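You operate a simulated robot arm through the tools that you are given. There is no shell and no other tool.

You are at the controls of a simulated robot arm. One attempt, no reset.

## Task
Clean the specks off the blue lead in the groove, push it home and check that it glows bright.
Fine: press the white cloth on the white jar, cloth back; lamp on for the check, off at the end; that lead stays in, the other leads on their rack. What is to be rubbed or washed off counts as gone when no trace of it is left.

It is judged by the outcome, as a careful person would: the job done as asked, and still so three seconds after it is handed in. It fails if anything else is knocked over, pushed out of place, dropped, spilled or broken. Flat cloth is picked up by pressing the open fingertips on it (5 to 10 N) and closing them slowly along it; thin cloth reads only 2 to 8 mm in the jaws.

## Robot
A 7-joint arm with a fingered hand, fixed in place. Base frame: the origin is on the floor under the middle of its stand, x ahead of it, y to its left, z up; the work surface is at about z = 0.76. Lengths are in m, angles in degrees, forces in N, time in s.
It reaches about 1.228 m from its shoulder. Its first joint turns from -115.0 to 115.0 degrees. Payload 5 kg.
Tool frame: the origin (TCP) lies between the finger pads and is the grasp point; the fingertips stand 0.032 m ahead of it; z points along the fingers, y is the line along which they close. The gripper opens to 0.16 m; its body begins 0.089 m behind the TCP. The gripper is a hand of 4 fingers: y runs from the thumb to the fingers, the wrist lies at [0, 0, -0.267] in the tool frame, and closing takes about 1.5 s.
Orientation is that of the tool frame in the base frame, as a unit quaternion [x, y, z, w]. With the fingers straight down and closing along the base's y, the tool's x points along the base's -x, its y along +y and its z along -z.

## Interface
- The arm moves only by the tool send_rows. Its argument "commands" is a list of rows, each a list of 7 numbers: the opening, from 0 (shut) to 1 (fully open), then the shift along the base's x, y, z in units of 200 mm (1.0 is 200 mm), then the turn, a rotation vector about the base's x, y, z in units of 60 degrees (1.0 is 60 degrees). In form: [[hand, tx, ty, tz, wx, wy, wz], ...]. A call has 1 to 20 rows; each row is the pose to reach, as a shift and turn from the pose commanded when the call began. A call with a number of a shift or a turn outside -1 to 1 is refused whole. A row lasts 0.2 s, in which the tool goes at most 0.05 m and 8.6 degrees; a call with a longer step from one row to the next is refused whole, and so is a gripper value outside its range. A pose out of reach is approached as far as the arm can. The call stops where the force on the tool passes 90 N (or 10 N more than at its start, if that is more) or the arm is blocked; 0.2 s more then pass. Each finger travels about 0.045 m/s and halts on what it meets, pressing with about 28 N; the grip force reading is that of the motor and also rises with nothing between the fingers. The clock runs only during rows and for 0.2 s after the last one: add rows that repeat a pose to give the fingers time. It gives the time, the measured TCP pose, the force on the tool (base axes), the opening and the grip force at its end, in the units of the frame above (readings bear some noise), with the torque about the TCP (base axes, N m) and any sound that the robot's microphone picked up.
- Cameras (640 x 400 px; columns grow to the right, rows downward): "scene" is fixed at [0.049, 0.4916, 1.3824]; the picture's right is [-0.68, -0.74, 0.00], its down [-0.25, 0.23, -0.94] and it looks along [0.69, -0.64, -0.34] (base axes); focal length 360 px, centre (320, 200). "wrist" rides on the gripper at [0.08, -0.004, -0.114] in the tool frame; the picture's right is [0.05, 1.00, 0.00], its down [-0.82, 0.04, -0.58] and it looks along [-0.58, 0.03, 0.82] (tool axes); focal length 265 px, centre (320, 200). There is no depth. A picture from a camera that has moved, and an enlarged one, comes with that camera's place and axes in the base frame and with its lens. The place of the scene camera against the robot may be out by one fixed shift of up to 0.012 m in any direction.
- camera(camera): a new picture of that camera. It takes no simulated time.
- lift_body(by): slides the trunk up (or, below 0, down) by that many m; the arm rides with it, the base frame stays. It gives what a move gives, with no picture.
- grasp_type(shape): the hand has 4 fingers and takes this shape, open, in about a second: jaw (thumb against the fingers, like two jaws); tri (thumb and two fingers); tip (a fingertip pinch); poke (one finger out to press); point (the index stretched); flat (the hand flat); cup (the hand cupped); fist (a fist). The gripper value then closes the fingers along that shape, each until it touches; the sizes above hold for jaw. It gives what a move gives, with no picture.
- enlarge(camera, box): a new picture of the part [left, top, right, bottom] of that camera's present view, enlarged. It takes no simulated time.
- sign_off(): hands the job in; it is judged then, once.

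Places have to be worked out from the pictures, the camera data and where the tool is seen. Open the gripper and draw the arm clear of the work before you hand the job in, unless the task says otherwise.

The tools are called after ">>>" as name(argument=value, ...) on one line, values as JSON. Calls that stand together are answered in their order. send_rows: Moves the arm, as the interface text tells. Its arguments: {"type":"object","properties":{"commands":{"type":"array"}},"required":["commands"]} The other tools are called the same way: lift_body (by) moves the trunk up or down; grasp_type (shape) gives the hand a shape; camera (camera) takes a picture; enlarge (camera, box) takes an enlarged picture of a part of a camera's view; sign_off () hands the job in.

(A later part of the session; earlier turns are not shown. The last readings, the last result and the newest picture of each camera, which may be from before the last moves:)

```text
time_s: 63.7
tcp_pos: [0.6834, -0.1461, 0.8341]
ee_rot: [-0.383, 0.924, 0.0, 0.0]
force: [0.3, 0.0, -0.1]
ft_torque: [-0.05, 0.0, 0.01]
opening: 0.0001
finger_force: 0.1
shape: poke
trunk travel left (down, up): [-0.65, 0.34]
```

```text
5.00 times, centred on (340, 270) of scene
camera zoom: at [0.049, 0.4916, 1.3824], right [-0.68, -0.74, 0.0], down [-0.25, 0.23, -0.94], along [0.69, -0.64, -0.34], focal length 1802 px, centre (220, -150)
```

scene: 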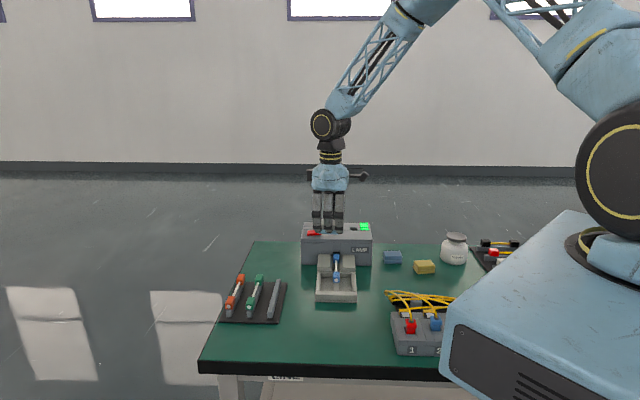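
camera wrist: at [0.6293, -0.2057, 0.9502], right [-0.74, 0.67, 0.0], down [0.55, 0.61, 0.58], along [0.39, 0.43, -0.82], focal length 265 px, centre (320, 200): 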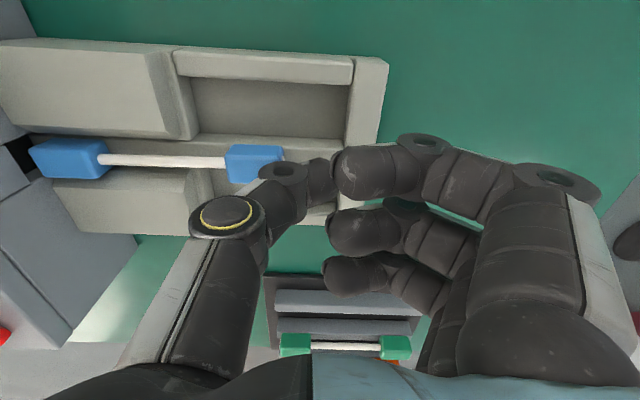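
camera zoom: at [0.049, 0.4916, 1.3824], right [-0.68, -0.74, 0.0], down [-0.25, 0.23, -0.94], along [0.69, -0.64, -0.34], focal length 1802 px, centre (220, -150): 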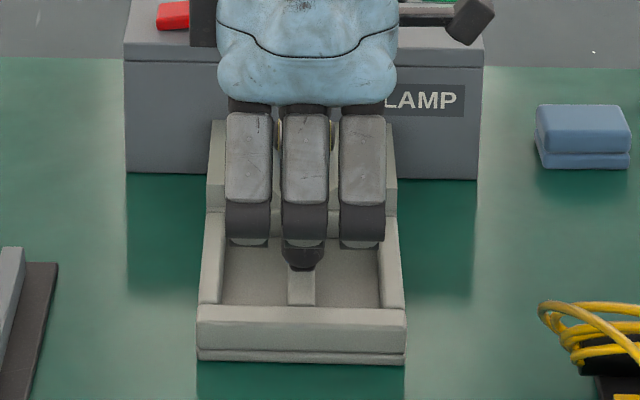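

The tip is at about z 0.80, but the thumb leans inward above its tip (about 30°), so it would press on the plug's top edge. I back off 10 mm and tilt the hand 20° about the lateral axis so the thumb stands nearly upright, then lower a little.

>>> send_rows(commands=[[1, -0.035, 0.035, 0.05, 0, 0, 0], [1, -0.035, 0.035, 0.05, -0.059, -0.059, 0], [1, -0.035, 0.035, 0.05, -0.118, -0.118, 0], [1, -0.035, 0.035, 0.05, -0.177, -0.177, 0], [1, -0.035, 0.035, 0.05, -0.2357, -0.2357, 0], [1, -0.035, 0.035, 0, -0.2357, -0.2357, 0], [1, -0.035, 0.035, -0.04, -0.2357, -0.2357, 0], [1, -0.035, 0.035, -0.04, -0.2357, -0.2357, 0]])

>>> camera(camera="wrist")

>>> enlarge(camera="scene", box=[310, 230, 370, 310])

```text
time_s: 65.5
tcp_pos: [0.6759, -0.1381, 0.8288]
ee_rot: [-0.377, 0.91, -0.16, 0.066]
force: [0.1, 0.2, -0.2]
ft_torque: [0.05, -0.01, 0.04]
opening: 0.0
finger_force: 0.1
shape: poke
trunk travel left (down, up): [-0.65, 0.34]
```

```text
taken
camera wrist: at [0.5944, -0.1695, 0.9377], right [-0.7, 0.63, -0.34], down [0.41, 0.74, 0.53], along [0.59, 0.23, -0.78], focal length 265 px, centre (320, 200)
```

wrist: 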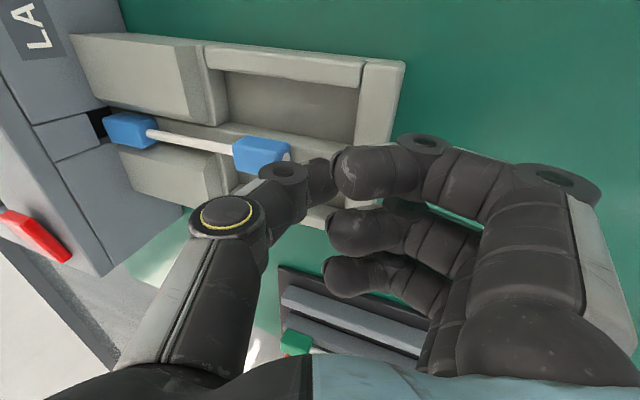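

```text
5.00 times, centred on (340, 270) of scene
camera zoom: at [0.049, 0.4916, 1.3824], right [-0.68, -0.74, 0.0], down [-0.25, 0.23, -0.94], along [0.69, -0.64, -0.34], focal length 1802 px, centre (220, -150)
```

zoom: 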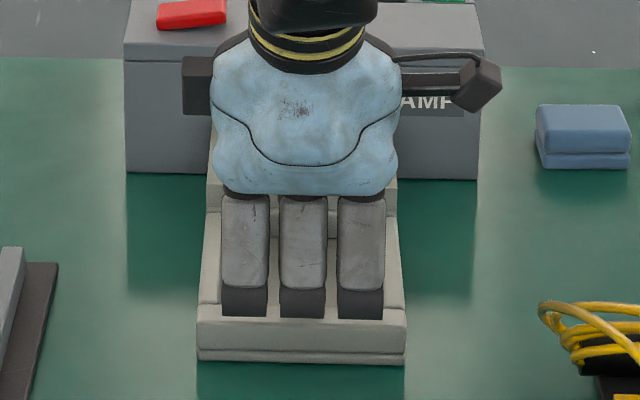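

No contact so far, and the folded fingers stay above the tray's outer wall. I advance inward along the lead axis in small moves, reading the force.

>>> send_rows(commands=[[1, 0.0141, -0.0141, 0, 0, 0, 0], [1, 0.0283, -0.0283, 0, 0, 0, 0], [1, 0.0354, -0.0354, 0, 0, 0, 0], [1, 0.0354, -0.0354, 0, 0, 0, 0]])

>>> enlarge(camera="wrist", box=[90, 80, 390, 240])

```text
time_s: 66.5
tcp_pos: [0.6808, -0.1464, 0.8291]
ee_rot: [-0.377, 0.91, -0.161, 0.066]
force: [0.4, 0.0, 0.4]
ft_torque: [0.04, 0.03, 0.02]
opening: 0.0002
finger_force: 0.1
shape: poke
trunk travel left (down, up): [-0.65, 0.34]
```

```text
2.13 times, centred on (240, 160) of wrist
camera zoom: at [0.6008, -0.1777, 0.9378], right [-0.7, 0.63, -0.34], down [0.41, 0.74, 0.53], along [0.59, 0.23, -0.78], focal length 566 px, centre (491, 285)
```

zoom: 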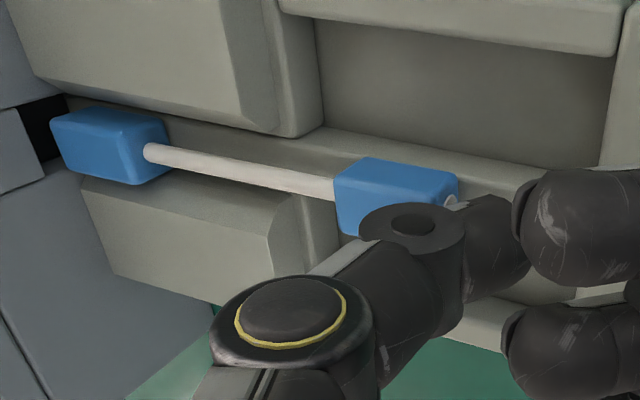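

The thumb is right at the plug's end, not yet touching. I continue inward.

>>> send_rows(commands=[[1, 0.0106, -0.0106, 0, 0, 0, 0], [1, 0.0177, -0.0177, 0, 0, 0, 0], [1, 0.0177, -0.0177, 0, 0, 0, 0]])

>>> send_rows(commands=[[1, 0.0106, -0.0106, 0, 0, 0, 0], [1, 0.0177, -0.0177, 0, 0, 0, 0], [1, 0.0177, -0.0177, 0, 0, 0, 0]])

>>> enlarge(camera="wrist", box=[90, 80, 390, 240])

```text
time_s: 67.3
tcp_pos: [0.6853, -0.1495, 0.8291]
ee_rot: [-0.377, 0.909, -0.162, 0.066]
force: [-0.1, 0.3, -0.1]
ft_torque: [-0.02, -0.01, -0.01]
opening: 0.0002
finger_force: 0.0
shape: poke
trunk travel left (down, up): [-0.65, 0.34]
```

```text
time_s: 68.1
tcp_pos: [0.6888, -0.152, 0.8288]
ee_rot: [-0.378, 0.91, -0.16, 0.067]
force: [-0.6, -0.3, 0.3]
ft_torque: [0.03, -0.01, -0.04]
opening: 0.0
finger_force: 0.1
shape: poke
trunk travel left (down, up): [-0.65, 0.34]
```

```text
2.13 times, centred on (240, 160) of wrist
camera zoom: at [0.6083, -0.1843, 0.9376], right [-0.7, 0.63, -0.34], down [0.41, 0.74, 0.53], along [0.59, 0.23, -0.78], focal length 566 px, centre (491, 285)
```

zoom: 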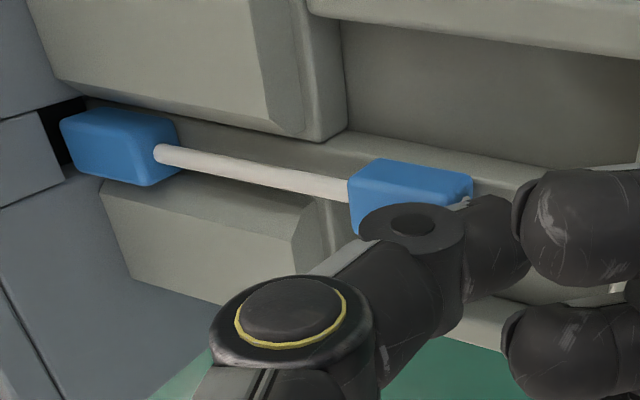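

The lead has already begun to slide in (about 4 mm relative to the blocks) with hardly any force. I continue pushing along the axis in small moves.

>>> send_rows(commands=[[1, 0.0106, -0.0106, 0, 0, 0, 0], [1, 0.0212, -0.0212, 0, 0, 0, 0], [1, 0.0283, -0.0283, 0, 0, 0, 0], [1, 0.0283, -0.0283, 0, 0, 0, 0]])

>>> enlarge(camera="wrist", box=[90, 80, 390, 240])

```text
time_s: 69.1
tcp_pos: [0.6945, -0.1579, 0.8287]
ee_rot: [-0.377, 0.91, -0.16, 0.066]
force: [-0.8, -0.3, 0.6]
ft_torque: [0.03, 0.04, -0.01]
opening: 0.0001
finger_force: 0.1
shape: poke
trunk travel left (down, up): [-0.65, 0.34]
```

```text
2.13 times, centred on (240, 160) of wrist
camera zoom: at [0.6137, -0.1897, 0.9371], right [-0.7, 0.63, -0.34], down [0.41, 0.74, 0.53], along [0.59, 0.23, -0.78], focal length 566 px, centre (491, 285)
```

zoom: 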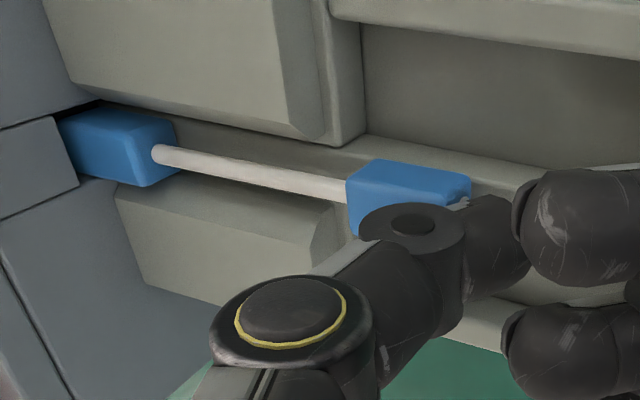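

The lead follows the thumb and its inner plug is entering the socket. I keep pushing, 8 mm more.

>>> send_rows(commands=[[1, 0.0106, -0.0106, 0, 0, 0, 0], [1, 0.0212, -0.0212, 0, 0, 0, 0], [1, 0.0283, -0.0283, 0, 0, 0, 0], [1, 0.0283, -0.0283, 0, 0, 0, 0]])

>>> send_rows(commands=[[1, 0.0106, -0.0106, 0, 0, 0, 0], [1, 0.0177, -0.0177, 0, 0, 0, 0], [1, 0.0177, -0.0177, 0, 0, 0, 0]])

>>> enlarge(camera="wrist", box=[90, 80, 390, 240])

```text
time_s: 70.1
tcp_pos: [0.6999, -0.1623, 0.8289]
ee_rot: [-0.378, 0.909, -0.161, 0.066]
force: [-14.5, 16.2, 10.7]
ft_torque: [0.21, 0.2, -0.03]
opening: 0.0
finger_force: 0.1
shape: poke
trunk travel left (down, up): [-0.65, 0.34]
```

```text
time_s: 70.9
tcp_pos: [0.7032, -0.1659, 0.8294]
ee_rot: [-0.377, 0.909, -0.161, 0.067]
force: [-18.2, 22.9, 11.8]
ft_torque: [0.38, 0.25, 0.03]
opening: 0.0001
finger_force: 0.0
shape: poke
trunk travel left (down, up): [-0.65, 0.34]
```

```text
2.13 times, centred on (240, 160) of wrist
camera zoom: at [0.622, -0.1969, 0.9378], right [-0.7, 0.63, -0.34], down [0.41, 0.75, 0.53], along [0.59, 0.23, -0.78], focal length 566 px, centre (491, 285)
```

zoom: 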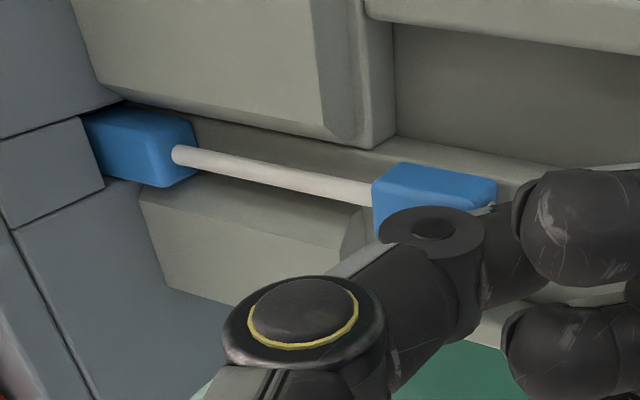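

The resistance rose to about 29 N and the thumb is starting to give way. I look from the scene camera and wider wrist view to see how far the plug is in.

>>> camera(camera="wrist")

>>> enlarge(camera="wrist", box=[80, 100, 220, 200])

>>> enlarge(camera="scene", box=[290, 200, 390, 310])

```text
taken
camera wrist: at [0.622, -0.1969, 0.9378], right [-0.7, 0.63, -0.34], down [0.41, 0.75, 0.53], along [0.59, 0.23, -0.78], focal length 265 px, centre (320, 200)
```

wrist: 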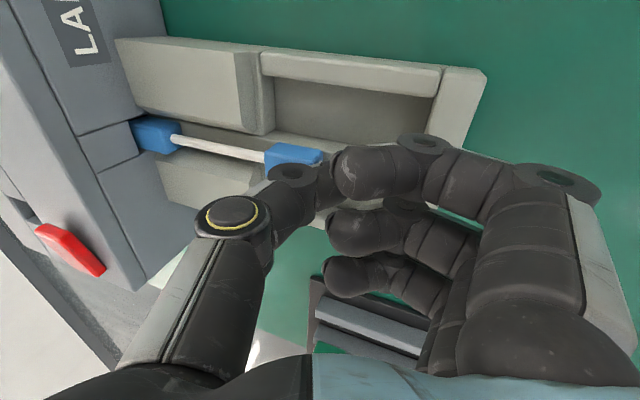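

```text
4.00 times, centred on (150, 150) of wrist
camera zoom: at [0.622, -0.1969, 0.9378], right [-0.7, 0.63, -0.34], down [0.41, 0.75, 0.53], along [0.59, 0.23, -0.78], focal length 1062 px, centre (1000, 400)
```

zoom: 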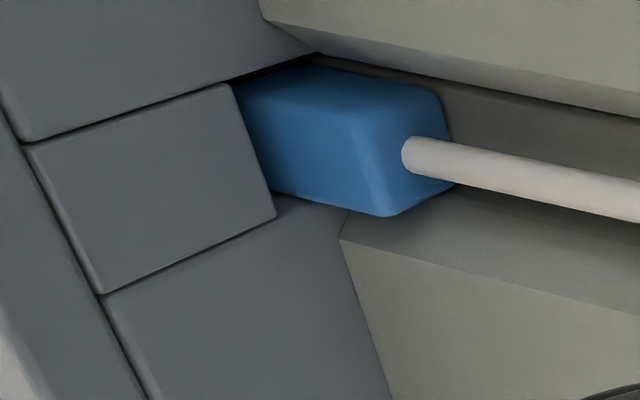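

```text
3.64 times, centred on (340, 255) of scene
camera zoom: at [0.049, 0.4916, 1.3824], right [-0.68, -0.74, 0.0], down [-0.25, 0.23, -0.94], along [0.69, -0.64, -0.34], focal length 1311 px, centre (247, 0)
```

zoom: 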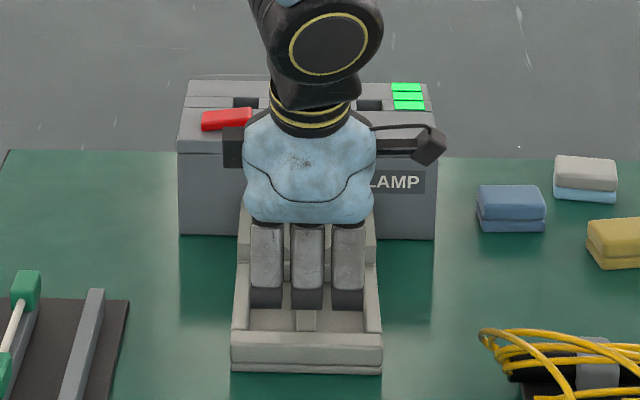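

The inner plug is only about a third in and the lone thumb is too soft to push further. I back out, rise, and switch to the jaw shape, to close it so that three fingers brace the thumb.

>>> send_rows(commands=[[1, -0.05, 0.05, 0, 0, 0, 0], [1, -0.1, 0.1, 0, 0, 0, 0], [1, -0.1, 0.1, 0.2, 0, 0, 0], [1, -0.1, 0.1, 0.4, 0, 0, 0], [1, -0.1, 0.1, 0.6, 0, 0, 0], [1, -0.1, 0.1, 0.6, 0, 0, 0]])

>>> enlarge(camera="scene", box=[290, 220, 390, 310])

>>> camera(camera="wrist")

```text
time_s: 72.3
tcp_pos: [0.687, -0.146, 0.947]
ee_rot: [-0.377, 0.91, -0.16, 0.067]
force: [0.3, 0.0, 0.7]
ft_torque: [0.01, 0.0, -0.01]
opening: 0.0
finger_force: 0.0
shape: poke
trunk travel left (down, up): [-0.65, 0.34]
```

```text
4.44 times, centred on (340, 265) of scene
camera zoom: at [0.049, 0.4916, 1.3824], right [-0.68, -0.74, 0.0], down [-0.25, 0.23, -0.94], along [0.69, -0.64, -0.34], focal length 1602 px, centre (231, -89)
```

zoom: 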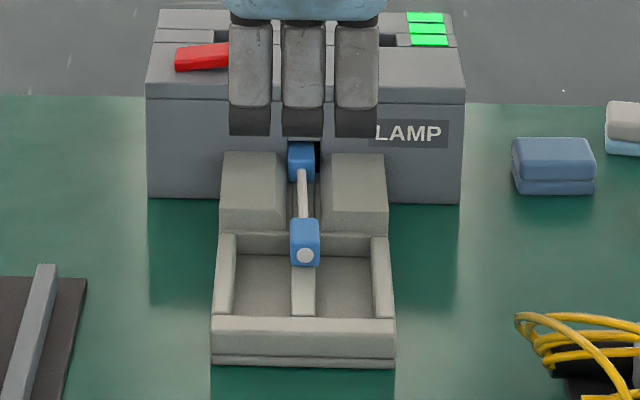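

```text
taken
camera wrist: at [0.6062, -0.1773, 1.0562], right [-0.7, 0.63, -0.34], down [0.41, 0.74, 0.53], along [0.58, 0.23, -0.78], focal length 265 px, centre (320, 200)
```

wrist: 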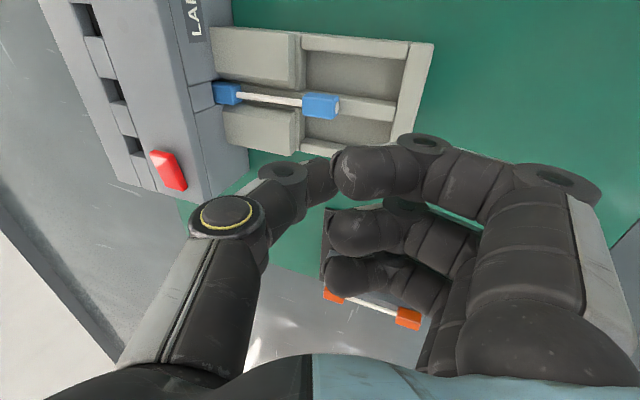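

I zoom in on the lead to see how deep it sits.

>>> enlarge(camera="wrist", box=[180, 60, 360, 150])

>>> enlarge(camera="scene", box=[320, 245, 360, 285])

```text
3.56 times, centred on (270, 105) of wrist
camera zoom: at [0.6062, -0.1773, 1.0562], right [-0.7, 0.63, -0.34], down [0.41, 0.74, 0.53], along [0.58, 0.23, -0.78], focal length 944 px, centre (498, 538)
```

zoom: 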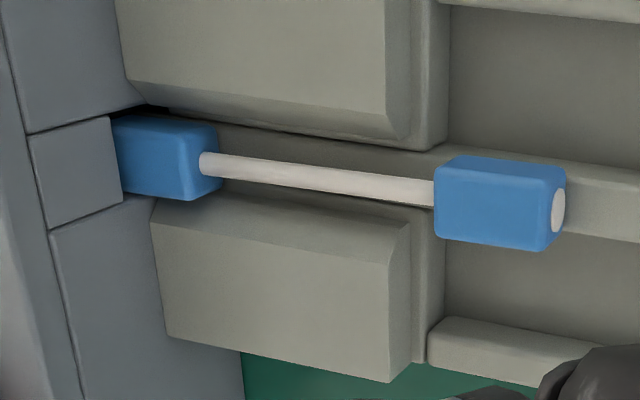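

```text
10.00 times, centred on (340, 265) of scene
camera zoom: at [0.049, 0.4916, 1.3824], right [-0.68, -0.74, 0.0], down [-0.25, 0.23, -0.94], along [0.69, -0.64, -0.34], focal length 3604 px, centre (120, -450)
```

zoom: 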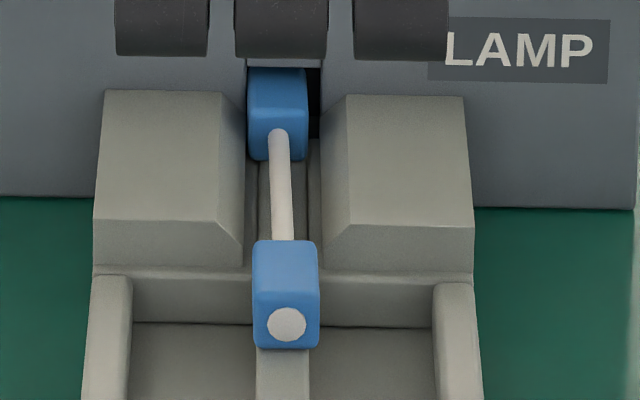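

The lead has moved in by about 16 mm and roughly a quarter of the inner plug is inside the socket. Here in free air I shape the jaw and close it fully.

>>> grasp_type(shape="jaw")

>>> send_rows(commands=[[0.8, 0, 0, 0, 0, 0, 0], [0.6, 0, 0, 0, 0, 0, 0], [0.4, 0, 0, 0, 0, 0, 0], [0.2, 0, 0, 0, 0, 0, 0], [0, 0, 0, 0, 0, 0, 0], [0, 0, 0, 0, 0, 0, 0], [0, 0, 0, 0, 0, 0, 0], [0, 0, 0, 0, 0, 0, 0], [0, 0, 0, 0, 0, 0, 0], [0, 0, 0, 0, 0, 0, 0], [0, 0, 0, 0, 0, 0, 0]])

>>> camera(camera="wrist")

>>> enlarge(camera="scene", box=[290, 180, 390, 310])

```text
time_s: 73.2
tcp_pos: [0.6866, -0.1464, 0.9475]
ee_rot: [-0.377, 0.91, -0.161, 0.066]
force: [0.5, 0.0, -0.1]
ft_torque: [0.01, 0.01, -0.03]
opening: 0.16
finger_force: 0.1
shape: jaw
trunk travel left (down, up): [-0.65, 0.34]
```

```text
time_s: 75.6
tcp_pos: [0.6865, -0.1467, 0.9469]
ee_rot: [-0.377, 0.91, -0.161, 0.067]
force: [-0.3, 0.3, -0.7]
ft_torque: [0.01, 0.0, 0.02]
opening: 0.0
finger_force: 27.8
shape: jaw
trunk travel left (down, up): [-0.65, 0.34]
```

```text
taken
camera wrist: at [0.6059, -0.1778, 1.056], right [-0.7, 0.63, -0.34], down [0.41, 0.74, 0.53], along [0.59, 0.23, -0.78], focal length 265 px, centre (320, 200)
```

wrist: 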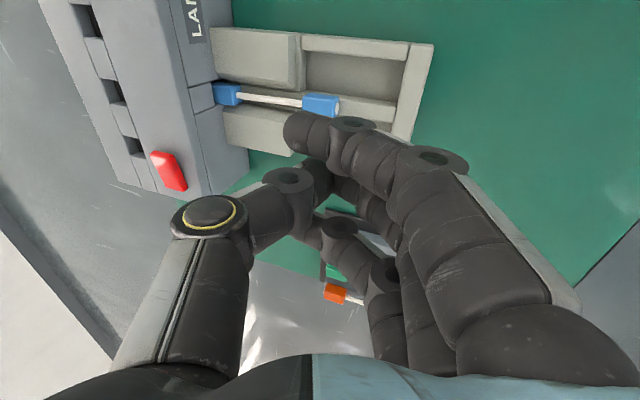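

```text
3.08 times, centred on (340, 245) of scene
camera zoom: at [0.049, 0.4916, 1.3824], right [-0.68, -0.74, 0.0], down [-0.25, 0.23, -0.94], along [0.69, -0.64, -0.34], focal length 1109 px, centre (258, 62)
```

zoom: 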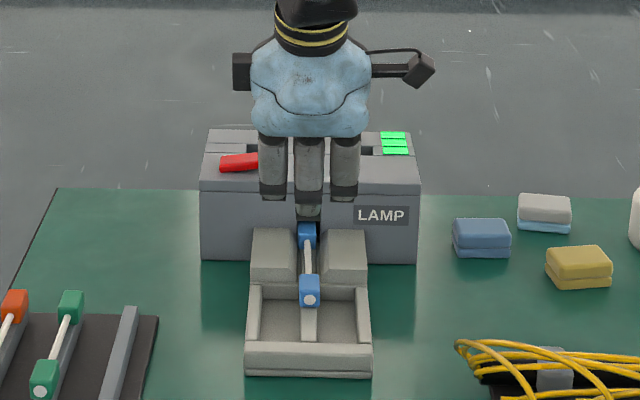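

With the jaw closed, the index and ring fingers slip past the thumb, so the best rigid pusher is the side of a closed finger: sideways the fingers cannot flex. I undo the tilt and turn the hand to yaw -45° so the row of fingers lies along the lead axis.

>>> send_rows(commands=[[0, 0, 0, 0.05, 0.059, 0.059, 0], [0, 0, 0, 0.1, 0.118, 0.118, 0], [0, 0, 0, 0.15, 0.177, 0.177, 0], [0, 0, 0, 0.2, 0.2357, 0.2357, 0], [0, 0, 0, 0.2, 0.2357, 0.2357, 0]])

>>> send_rows(commands=[[0, 0, 0, 0, 0, 0, -0.125], [0, 0, 0, 0, 0, 0, -0.25], [0, 0, 0, 0, 0, 0, -0.375], [0, 0, 0, 0, 0, 0, -0.5], [0, 0, 0, 0, 0, 0, -0.625], [0, 0, 0, 0, 0, 0, -0.75]])

>>> send_rows(commands=[[0, 0, 0, 0, 0, 0, -0.125], [0, 0, 0, 0, 0, 0, -0.25], [0, 0, 0, 0, 0, 0, -0.375], [0, 0, 0, 0, 0, 0, -0.5], [0, 0, 0, 0, 0, 0, -0.625], [0, 0, 0, 0, 0, 0, -0.75], [0, 0, 0, 0, 0, 0, -0.75]])

>>> camera(camera="wrist")

>>> camera(camera="scene")

```text
time_s: 76.8
tcp_pos: [0.684, -0.1477, 0.9876]
ee_rot: [-0.383, 0.924, 0.001, -0.001]
force: [0.2, 0.6, -0.1]
ft_torque: [0.0, -0.04, 0.02]
opening: 0.0002
finger_force: 27.9
shape: jaw
trunk travel left (down, up): [-0.65, 0.34]
```

```text
time_s: 78.2
tcp_pos: [0.6843, -0.1465, 0.9871]
ee_rot: [0.001, 1.0, 0.0, -0.001]
force: [-1.0, 0.2, -0.5]
ft_torque: [0.0, 0.05, 0.02]
opening: 0.0
finger_force: 28.2
shape: jaw
trunk travel left (down, up): [-0.65, 0.34]
```

```text
time_s: 79.8
tcp_pos: [0.6847, -0.1482, 0.9876]
ee_rot: [0.383, 0.924, 0.0, 0.0]
force: [-0.2, 0.7, 0.0]
ft_torque: [0.0, 0.01, 0.02]
opening: 0.0
finger_force: 27.4
shape: jaw
trunk travel left (down, up): [-0.65, 0.34]
```

```text
taken
camera wrist: at [0.6251, -0.094, 1.1028], right [0.67, 0.74, 0.0], down [0.61, -0.55, 0.58], along [0.43, -0.39, -0.82], focal length 265 px, centre (320, 200)
```

wrist: 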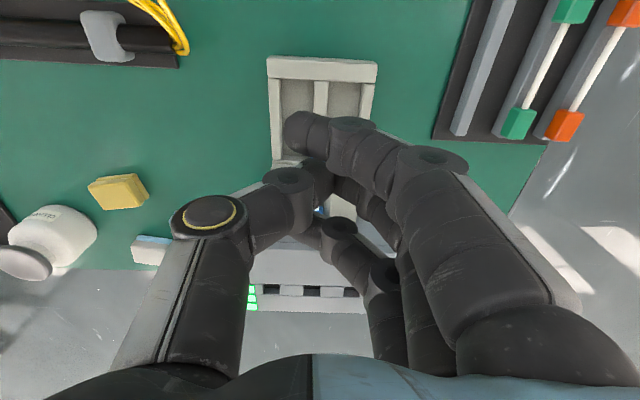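

```text
taken
```

scene: 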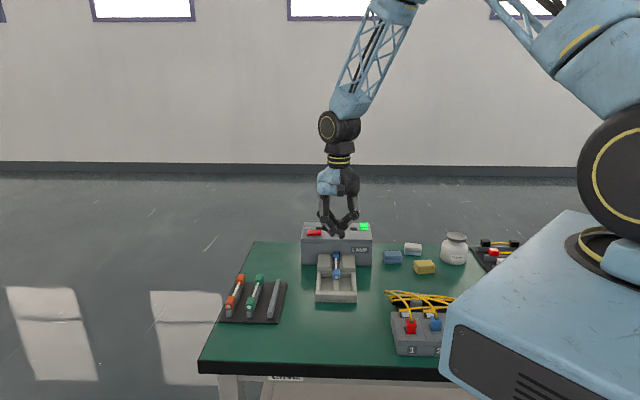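

>>> enlarge(camera="scene", box=[300, 160, 380, 310])

>>> enlarge(camera="scene", box=[310, 180, 370, 245])

>>> enlarge(camera="wrist", box=[230, 40, 430, 260])

```text
2.67 times, centred on (340, 235) of scene
camera zoom: at [0.049, 0.4916, 1.3824], right [-0.68, -0.74, 0.0], down [-0.25, 0.23, -0.94], along [0.69, -0.64, -0.34], focal length 961 px, centre (267, 107)
```

zoom: 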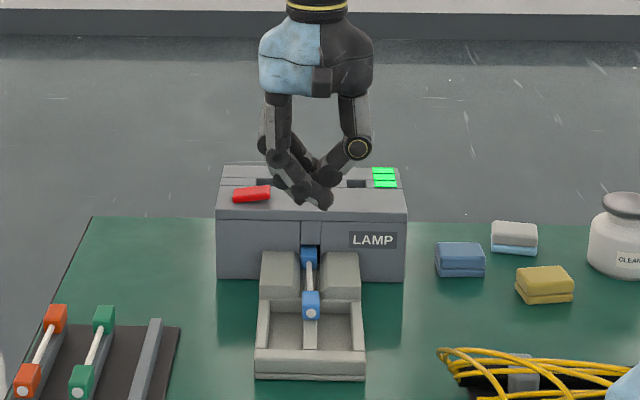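

```text
6.15 times, centred on (340, 212) of scene
camera zoom: at [0.049, 0.4916, 1.3824], right [-0.68, -0.74, 0.0], down [-0.25, 0.23, -0.94], along [0.69, -0.64, -0.34], focal length 2218 px, centre (197, 123)
```

zoom: 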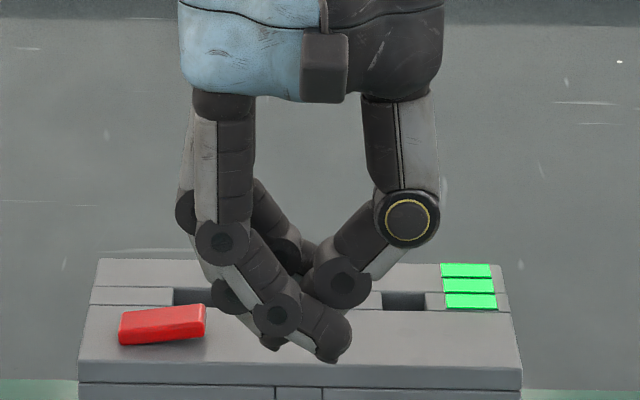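

```text
1.82 times, centred on (330, 150) of wrist
camera zoom: at [0.6251, -0.094, 1.1028], right [0.67, 0.74, 0.0], down [0.61, -0.55, 0.58], along [0.43, -0.39, -0.82], focal length 483 px, centre (302, 291)
```

zoom: 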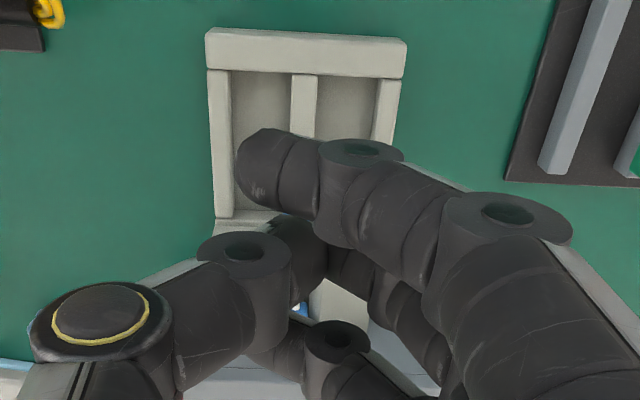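

This side view shows the closed jaw's fingers crossing at a slant. I try the "fist" shape here to see whether its flat side makes a better pusher.

>>> grasp_type(shape="fist")

>>> enlarge(camera="scene", box=[310, 170, 370, 245])

>>> camera(camera="wrist")

```text
time_s: 80.7
tcp_pos: [0.6855, -0.1494, 0.9874]
ee_rot: [0.383, 0.924, 0.0, 0.001]
force: [0.2, 0.4, -0.1]
ft_torque: [-0.04, 0.02, 0.0]
opening: 0.0001
finger_force: 0.1
shape: fist
trunk travel left (down, up): [-0.65, 0.34]
```

```text
5.33 times, centred on (340, 208) of scene
camera zoom: at [0.049, 0.4916, 1.3824], right [-0.68, -0.74, 0.0], down [-0.25, 0.23, -0.94], along [0.69, -0.64, -0.34], focal length 1922 px, centre (213, 160)
```

zoom: 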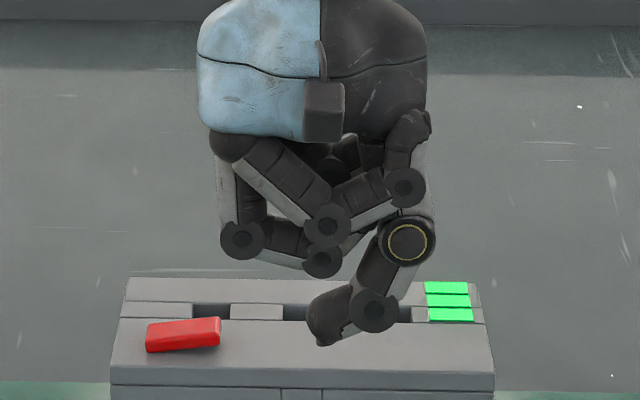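

```text
taken
camera wrist: at [0.625, -0.0939, 1.1028], right [0.67, 0.74, 0.0], down [0.61, -0.55, 0.58], along [0.43, -0.39, -0.82], focal length 265 px, centre (320, 200)
```

wrist: 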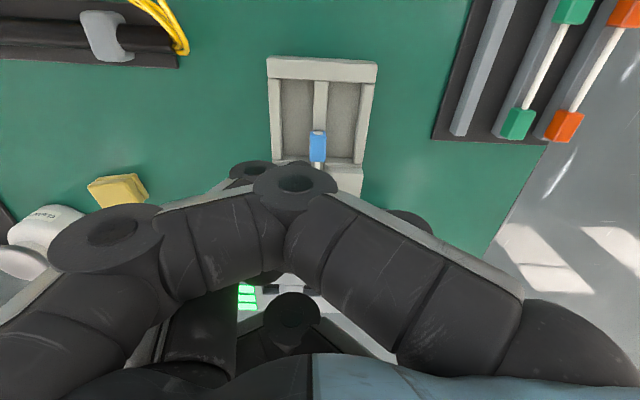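

In the fist the thumb still hangs lowest. Best is "poke" in this orientation: the thumb's stiff side then pushes along the lead axis. I switch to poke, place it about 20 mm outside the plug's end and lower it to tip height 0.793.

>>> grasp_type(shape="poke")

>>> send_rows(commands=[[1, 0.0415, -0.0095, -0.15, 0, 0, 0], [1, 0.0415, -0.0095, -0.35, 0, 0, 0], [1, 0.0415, -0.0095, -0.55, 0, 0, 0], [1, 0.0415, -0.0095, -0.65, 0, 0, 0], [1, 0.0415, -0.0095, -0.65, 0, 0, 0]])

>>> camera(camera="wrist")

>>> enlarge(camera="scene", box=[300, 200, 380, 310])

```text
time_s: 81.6
tcp_pos: [0.6831, -0.1485, 0.9876]
ee_rot: [0.382, 0.924, 0.0, 0.0]
force: [-0.4, -0.3, 0.0]
ft_torque: [0.01, -0.01, -0.03]
opening: 0.0
finger_force: 0.1
shape: poke
trunk travel left (down, up): [-0.65, 0.34]
```

```text
time_s: 82.8
tcp_pos: [0.692, -0.1513, 0.8591]
ee_rot: [0.383, 0.924, 0.0, 0.0]
force: [-0.5, 0.2, 0.7]
ft_torque: [0.01, 0.0, 0.0]
opening: 0.0
finger_force: 0.1
shape: poke
trunk travel left (down, up): [-0.65, 0.34]
```

```text
taken
camera wrist: at [0.6323, -0.0968, 0.9729], right [0.67, 0.74, 0.0], down [0.61, -0.55, 0.58], along [0.43, -0.39, -0.82], focal length 265 px, centre (320, 200)
```

wrist: 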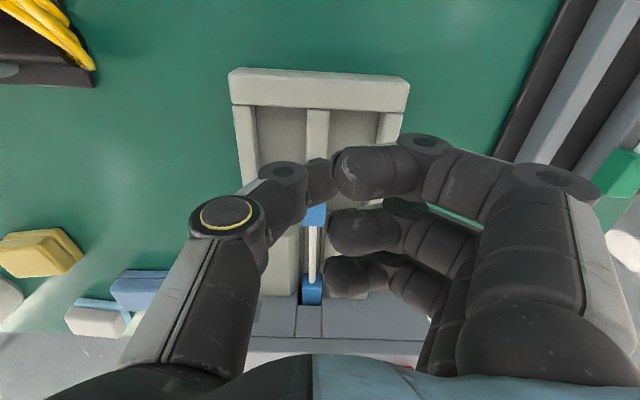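

```text
3.64 times, centred on (340, 255) of scene
camera zoom: at [0.049, 0.4916, 1.3824], right [-0.68, -0.74, 0.0], down [-0.25, 0.23, -0.94], along [0.69, -0.64, -0.34], focal length 1311 px, centre (247, 0)
```

zoom: 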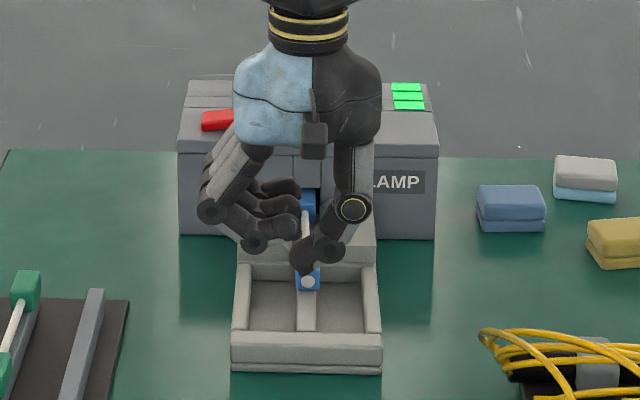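

The thumb's tip lines up laterally with the plug's white end dot. I lower the last 30 mm in two steps.

>>> send_rows(commands=[[1, 0, 0, -0.06, 0, 0, 0], [1, 0, 0, -0.12, 0, 0, 0], [1, 0, 0, -0.15, 0, 0, 0], [1, 0, 0, -0.15, 0, 0, 0]])

>>> enlarge(camera="scene", box=[310, 240, 370, 305])

>>> enlarge(camera="wrist", box=[200, 100, 400, 330])

```text
time_s: 83.8
tcp_pos: [0.6917, -0.1491, 0.8269]
ee_rot: [0.383, 0.924, 0.0, 0.0]
force: [-0.6, 0.4, -0.5]
ft_torque: [-0.01, 0.01, 0.02]
opening: 0.0001
finger_force: 0.0
shape: poke
trunk travel left (down, up): [-0.65, 0.34]
```

```text
6.15 times, centred on (340, 272) of scene
camera zoom: at [0.049, 0.4916, 1.3824], right [-0.68, -0.74, 0.0], down [-0.25, 0.23, -0.94], along [0.69, -0.64, -0.34], focal length 2218 px, centre (197, -246)
```

zoom: 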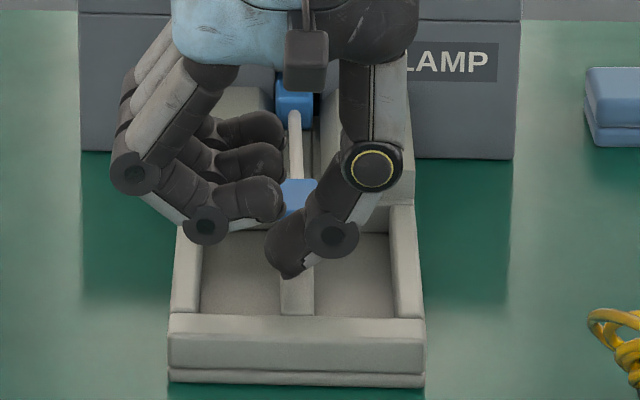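

```text
1.74 times, centred on (300, 215) of wrist
camera zoom: at [0.6325, -0.0953, 0.9421], right [0.67, 0.74, 0.0], down [0.61, -0.55, 0.58], along [0.43, -0.39, -0.82], focal length 462 px, centre (355, 174)
```

zoom: 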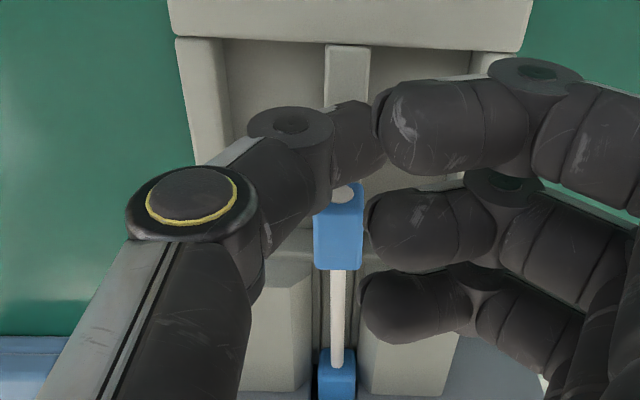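

The thumb lies across the axis just outside the plug, its tip a few mm above the rail, and everything else clears the blocks (tops near 0.806). I push inward along the axis.

>>> send_rows(commands=[[1, 0.0141, -0.0141, 0, 0, 0, 0], [1, 0.0283, -0.0283, 0, 0, 0, 0], [1, 0.0424, -0.0424, 0, 0, 0, 0], [1, 0.0566, -0.0566, 0, 0, 0, 0], [1, 0.0566, -0.0566, 0, 0, 0, 0]])

>>> enlarge(camera="wrist", box=[200, 100, 400, 330])

```text
time_s: 85.0
tcp_pos: [0.703, -0.1616, 0.827]
ee_rot: [0.382, 0.924, 0.0, 0.0]
force: [0.6, 0.8, 0.0]
ft_torque: [-0.01, 0.0, -0.03]
opening: 0.0002
finger_force: 0.1
shape: poke
trunk travel left (down, up): [-0.65, 0.34]
```

```text
1.74 times, centred on (300, 215) of wrist
camera zoom: at [0.6438, -0.1072, 0.9417], right [0.67, 0.74, 0.0], down [0.61, -0.55, 0.58], along [0.43, -0.39, -0.82], focal length 462 px, centre (355, 174)
```

zoom: 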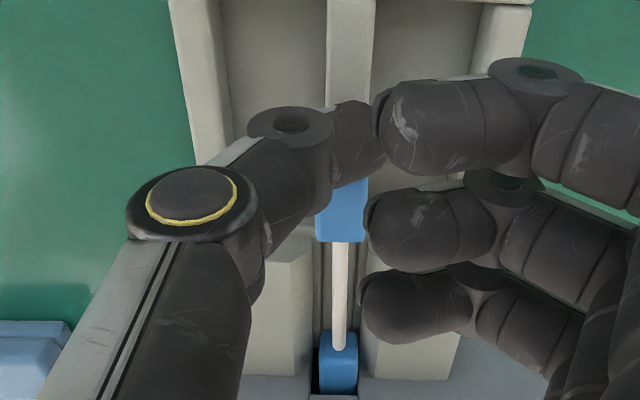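

Nearly touching; I continue 4-6 mm at a time and watch the force.

>>> send_rows(commands=[[1, 0.0106, -0.0106, 0, 0, 0, 0], [1, 0.0212, -0.0212, 0, 0, 0, 0], [1, 0.0212, -0.0212, 0, 0, 0, 0]])

>>> send_rows(commands=[[1, 0.0106, -0.0106, 0, 0, 0, 0], [1, 0.0177, -0.0177, 0, 0, 0, 0], [1, 0.0177, -0.0177, 0, 0, 0, 0]])

>>> enlarge(camera="wrist", box=[200, 100, 400, 330])

```text
time_s: 85.8
tcp_pos: [0.7078, -0.1633, 0.8265]
ee_rot: [0.384, 0.924, 0.001, 0.0]
force: [-3.3, 3.5, 0.3]
ft_torque: [0.07, 0.06, 0.02]
opening: 0.0
finger_force: 0.1
shape: poke
trunk travel left (down, up): [-0.65, 0.34]
```

```text
time_s: 86.6
tcp_pos: [0.7084, -0.1634, 0.8275]
ee_rot: [0.382, 0.924, -0.001, -0.002]
force: [-21.8, 27.2, -0.1]
ft_torque: [0.52, 0.43, 0.01]
opening: 0.0
finger_force: 0.0
shape: poke
trunk travel left (down, up): [-0.65, 0.34]
```

```text
1.74 times, centred on (300, 215) of wrist
camera zoom: at [0.6498, -0.1101, 0.9426], right [0.67, 0.74, 0.0], down [0.61, -0.55, 0.57], along [0.43, -0.38, -0.82], focal length 462 px, centre (355, 174)
```

zoom: 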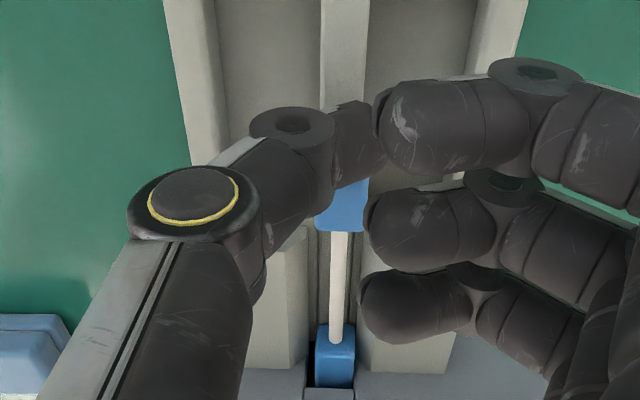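

At 35 N the lead no longer moves, so it is either jammed askew or seated. I back off, rise, open the jaw shape for a free view and look into the socket along the lead.

>>> send_rows(commands=[[1, -0.05, 0.05, 0, 0, 0, 0], [1, -0.1, 0.1, 0, 0, 0, 0], [1, -0.1, 0.1, 0.2, 0, 0, 0], [1, -0.1, 0.1, 0.4, 0, 0, 0], [1, -0.1, 0.1, 0.55, 0, 0, 0], [1, -0.1, 0.1, 0.55, 0, 0, 0]])

>>> grasp_type(shape="jaw")

>>> camera(camera="wrist")

>>> enlarge(camera="scene", box=[320, 245, 360, 285])

```text
time_s: 88.0
tcp_pos: [0.6916, -0.1494, 0.9378]
ee_rot: [0.383, 0.924, 0.0, 0.0]
force: [-0.4, -0.9, -0.3]
ft_torque: [-0.06, 0.03, -0.03]
opening: 0.0
finger_force: 0.1
shape: poke
trunk travel left (down, up): [-0.65, 0.34]
```

```text
time_s: 88.9
tcp_pos: [0.6912, -0.1484, 0.9376]
ee_rot: [0.382, 0.924, 0.0, 0.001]
force: [0.2, 0.5, 0.4]
ft_torque: [-0.02, 0.02, -0.02]
opening: 0.16
finger_force: 0.1
shape: jaw
trunk travel left (down, up): [-0.65, 0.34]
```

```text
taken
camera wrist: at [0.6324, -0.0947, 1.0516], right [0.67, 0.74, 0.0], down [0.61, -0.55, 0.58], along [0.43, -0.39, -0.82], focal length 265 px, centre (320, 200)
```

wrist: 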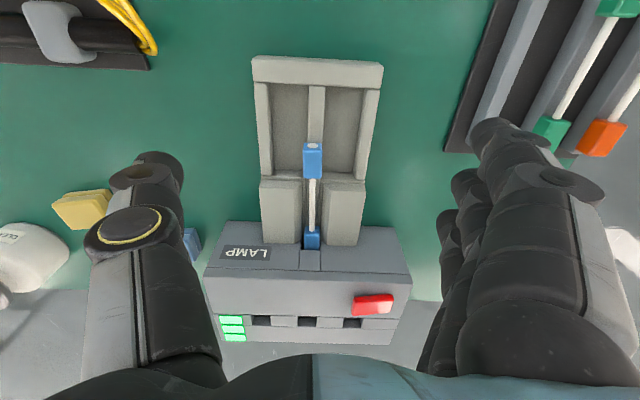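

```text
10.00 times, centred on (340, 265) of scene
camera zoom: at [0.049, 0.4916, 1.3824], right [-0.68, -0.74, 0.0], down [-0.25, 0.23, -0.94], along [0.69, -0.64, -0.34], focal length 3604 px, centre (120, -450)
```

zoom: 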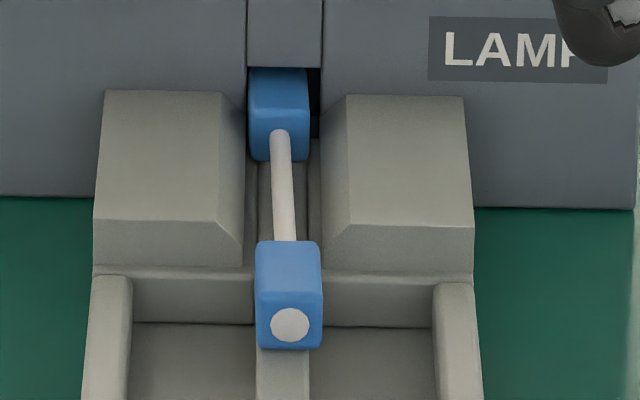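

>>> enlarge(camera="wrist", box=[260, 130, 380, 260])

>>> enlarge(camera="wrist", box=[280, 210, 345, 260])

```text
3.08 times, centred on (320, 195) of wrist
camera zoom: at [0.6324, -0.0947, 1.0516], right [0.67, 0.74, 0.0], down [0.61, -0.55, 0.58], along [0.43, -0.39, -0.82], focal length 817 px, centre (320, 215)
```

zoom: 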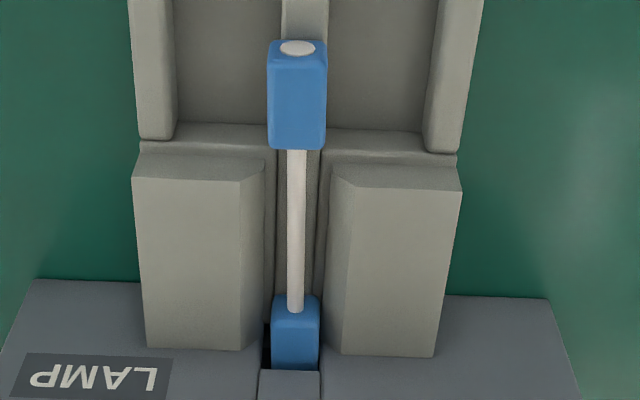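

```text
8.00 times, centred on (312, 235) of wrist
camera zoom: at [0.6324, -0.0947, 1.0516], right [0.67, 0.74, 0.0], down [0.61, -0.55, 0.58], along [0.43, -0.39, -0.82], focal length 2123 px, centre (380, -80)
```

zoom: 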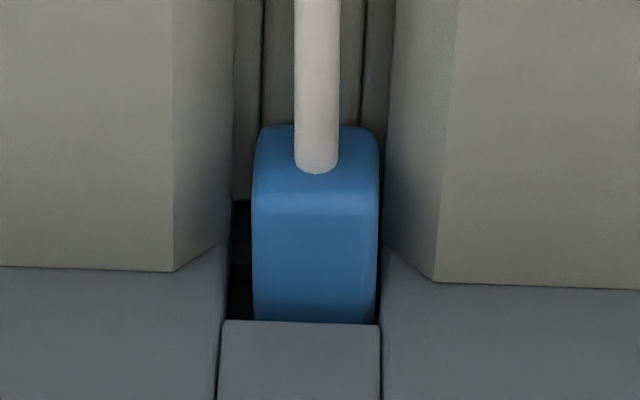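

The inner plug sits about 10 mm inside the socket and leans against one side of it, stopped hard at the same place both times. Before judging whether that is home, I look closely at the red switch for the glow check.

>>> enlarge(camera="wrist", box=[200, 210, 420, 350])

>>> enlarge(camera="wrist", box=[340, 280, 410, 330])

>>> enlarge(camera="scene", box=[295, 215, 380, 260])

```text
2.86 times, centred on (310, 280) of wrist
camera zoom: at [0.6324, -0.0947, 1.0516], right [0.67, 0.74, 0.0], down [0.61, -0.55, 0.58], along [0.43, -0.39, -0.82], focal length 758 px, centre (349, -29)
```

zoom: 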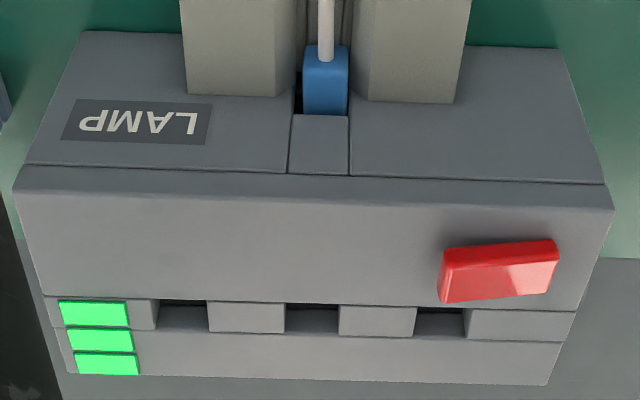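

```text
8.00 times, centred on (375, 305) of wrist
camera zoom: at [0.6324, -0.0947, 1.0516], right [0.67, 0.74, 0.0], down [0.61, -0.55, 0.58], along [0.43, -0.39, -0.82], focal length 2123 px, centre (-120, -640)
```

zoom: 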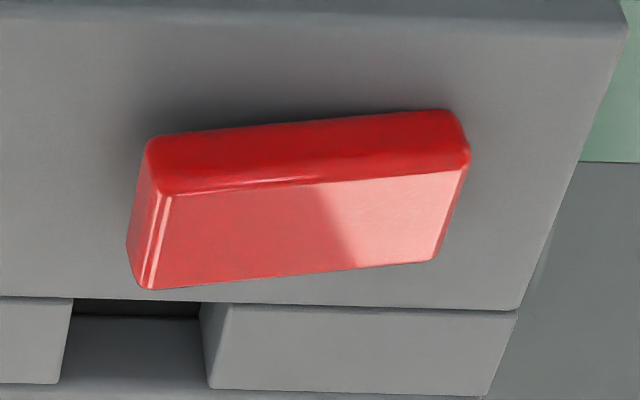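

```text
7.53 times, centred on (338, 238) of scene
camera zoom: at [0.049, 0.4916, 1.3824], right [-0.68, -0.74, 0.0], down [-0.25, 0.23, -0.94], along [0.69, -0.64, -0.34], focal length 2714 px, centre (188, -82)
```

zoom: 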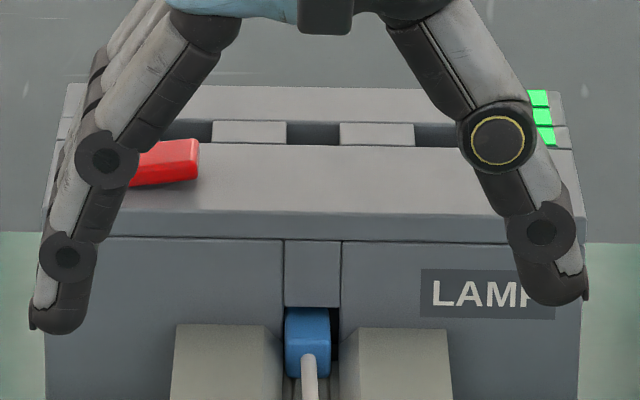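

By matching two wrist views, I place the rocker's centre at about (0.8775, -0.2343, 0.870); it is about 45 mm long, and its end toward the lamp's middle is the raised one. I go up, switch to poke, and move above that raised end (0.867, -0.245).

>>> send_rows(commands=[[1, 0, 0, 0.15, 0, 0, 0], [1, 0, 0, 0.3, 0, 0, 0], [1, 0, 0, 0.3, 0, 0, 0]])

>>> grasp_type(shape="poke")

>>> send_rows(commands=[[1, 0.175, -0.097, 0, 0, 0, 0], [1, 0.35, -0.193, 0, 0, 0, 0], [1, 0.525, -0.29, 0, 0, 0, 0], [1, 0.7, -0.387, 0, 0, 0, 0], [1, 0.8755, -0.4835, 0, 0, 0, 0], [1, 0.8755, -0.4835, 0, 0, 0, 0]])

>>> camera(camera="wrist")

>>> enlarge(camera="scene", box=[280, 160, 390, 270])

```text
time_s: 89.7
tcp_pos: [0.6925, -0.1487, 0.9994]
ee_rot: [0.383, 0.924, 0.0, 0.0]
force: [0.0, -0.4, 0.2]
ft_torque: [0.0, 0.01, 0.01]
opening: 0.1596
finger_force: 0.1
shape: jaw
trunk travel left (down, up): [-0.65, 0.34]
```

```text
time_s: 90.6
tcp_pos: [0.691, -0.1488, 0.9996]
ee_rot: [0.383, 0.924, 0.0, 0.0]
force: [-0.5, -0.7, -0.5]
ft_torque: [-0.03, 0.0, -0.01]
opening: 0.0
finger_force: 0.0
shape: poke
trunk travel left (down, up): [-0.65, 0.34]
```

```text
time_s: 92.0
tcp_pos: [0.8671, -0.2419, 0.9974]
ee_rot: [0.382, 0.924, 0.0, 0.001]
force: [0.2, -0.3, -0.6]
ft_torque: [0.02, 0.03, -0.01]
opening: 0.0002
finger_force: 0.0
shape: poke
trunk travel left (down, up): [-0.65, 0.34]
```

```text
taken
camera wrist: at [0.8074, -0.1874, 1.1114], right [0.67, 0.74, 0.0], down [0.61, -0.55, 0.58], along [0.43, -0.39, -0.82], focal length 265 px, centre (320, 200)
```

wrist: 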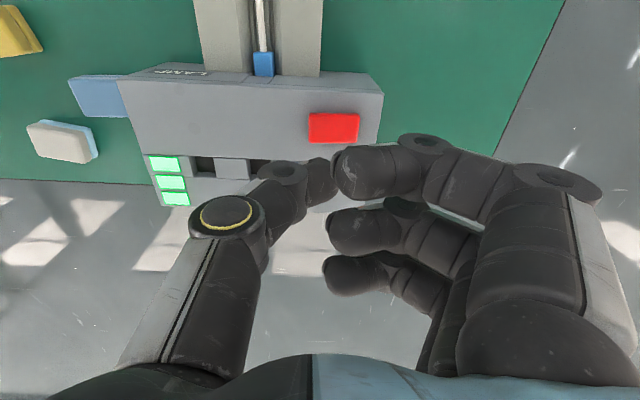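

```text
3.64 times, centred on (335, 215) of scene
camera zoom: at [0.049, 0.4916, 1.3824], right [-0.68, -0.74, 0.0], down [-0.25, 0.23, -0.94], along [0.69, -0.64, -0.34], focal length 1311 px, centre (266, 146)
```

zoom: 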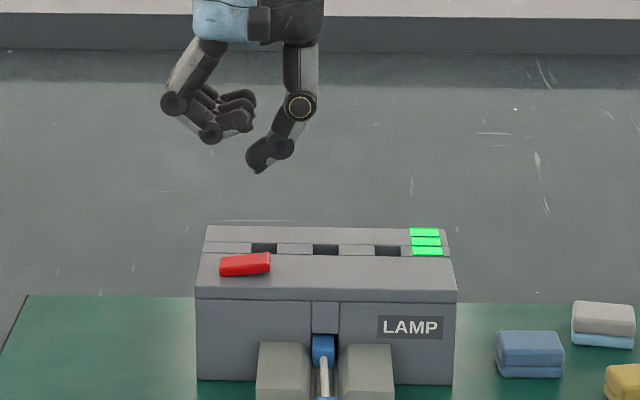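

The rocker shows clearly now. I zoom in to compute its exact offset from the tool axis.

>>> enlarge(camera="wrist", box=[290, 100, 380, 160])

>>> enlarge(camera="scene", box=[315, 190, 365, 240])

```text
6.67 times, centred on (335, 130) of wrist
camera zoom: at [0.8074, -0.1874, 1.1114], right [0.67, 0.74, 0.0], down [0.61, -0.55, 0.58], along [0.43, -0.39, -0.82], focal length 1769 px, centre (220, 667)
```

zoom: 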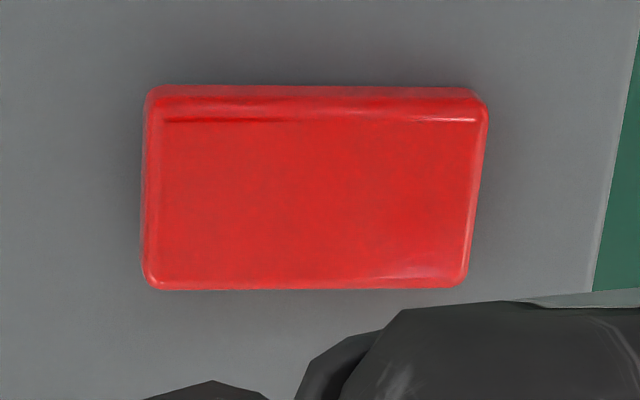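

```text
8.00 times, centred on (340, 215) of scene
camera zoom: at [0.049, 0.4916, 1.3824], right [-0.68, -0.74, 0.0], down [-0.25, 0.23, -0.94], along [0.69, -0.64, -0.34], focal length 2883 px, centre (160, 80)
```

zoom: 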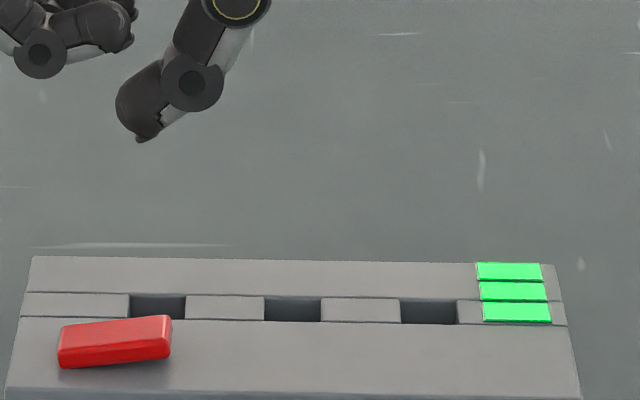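

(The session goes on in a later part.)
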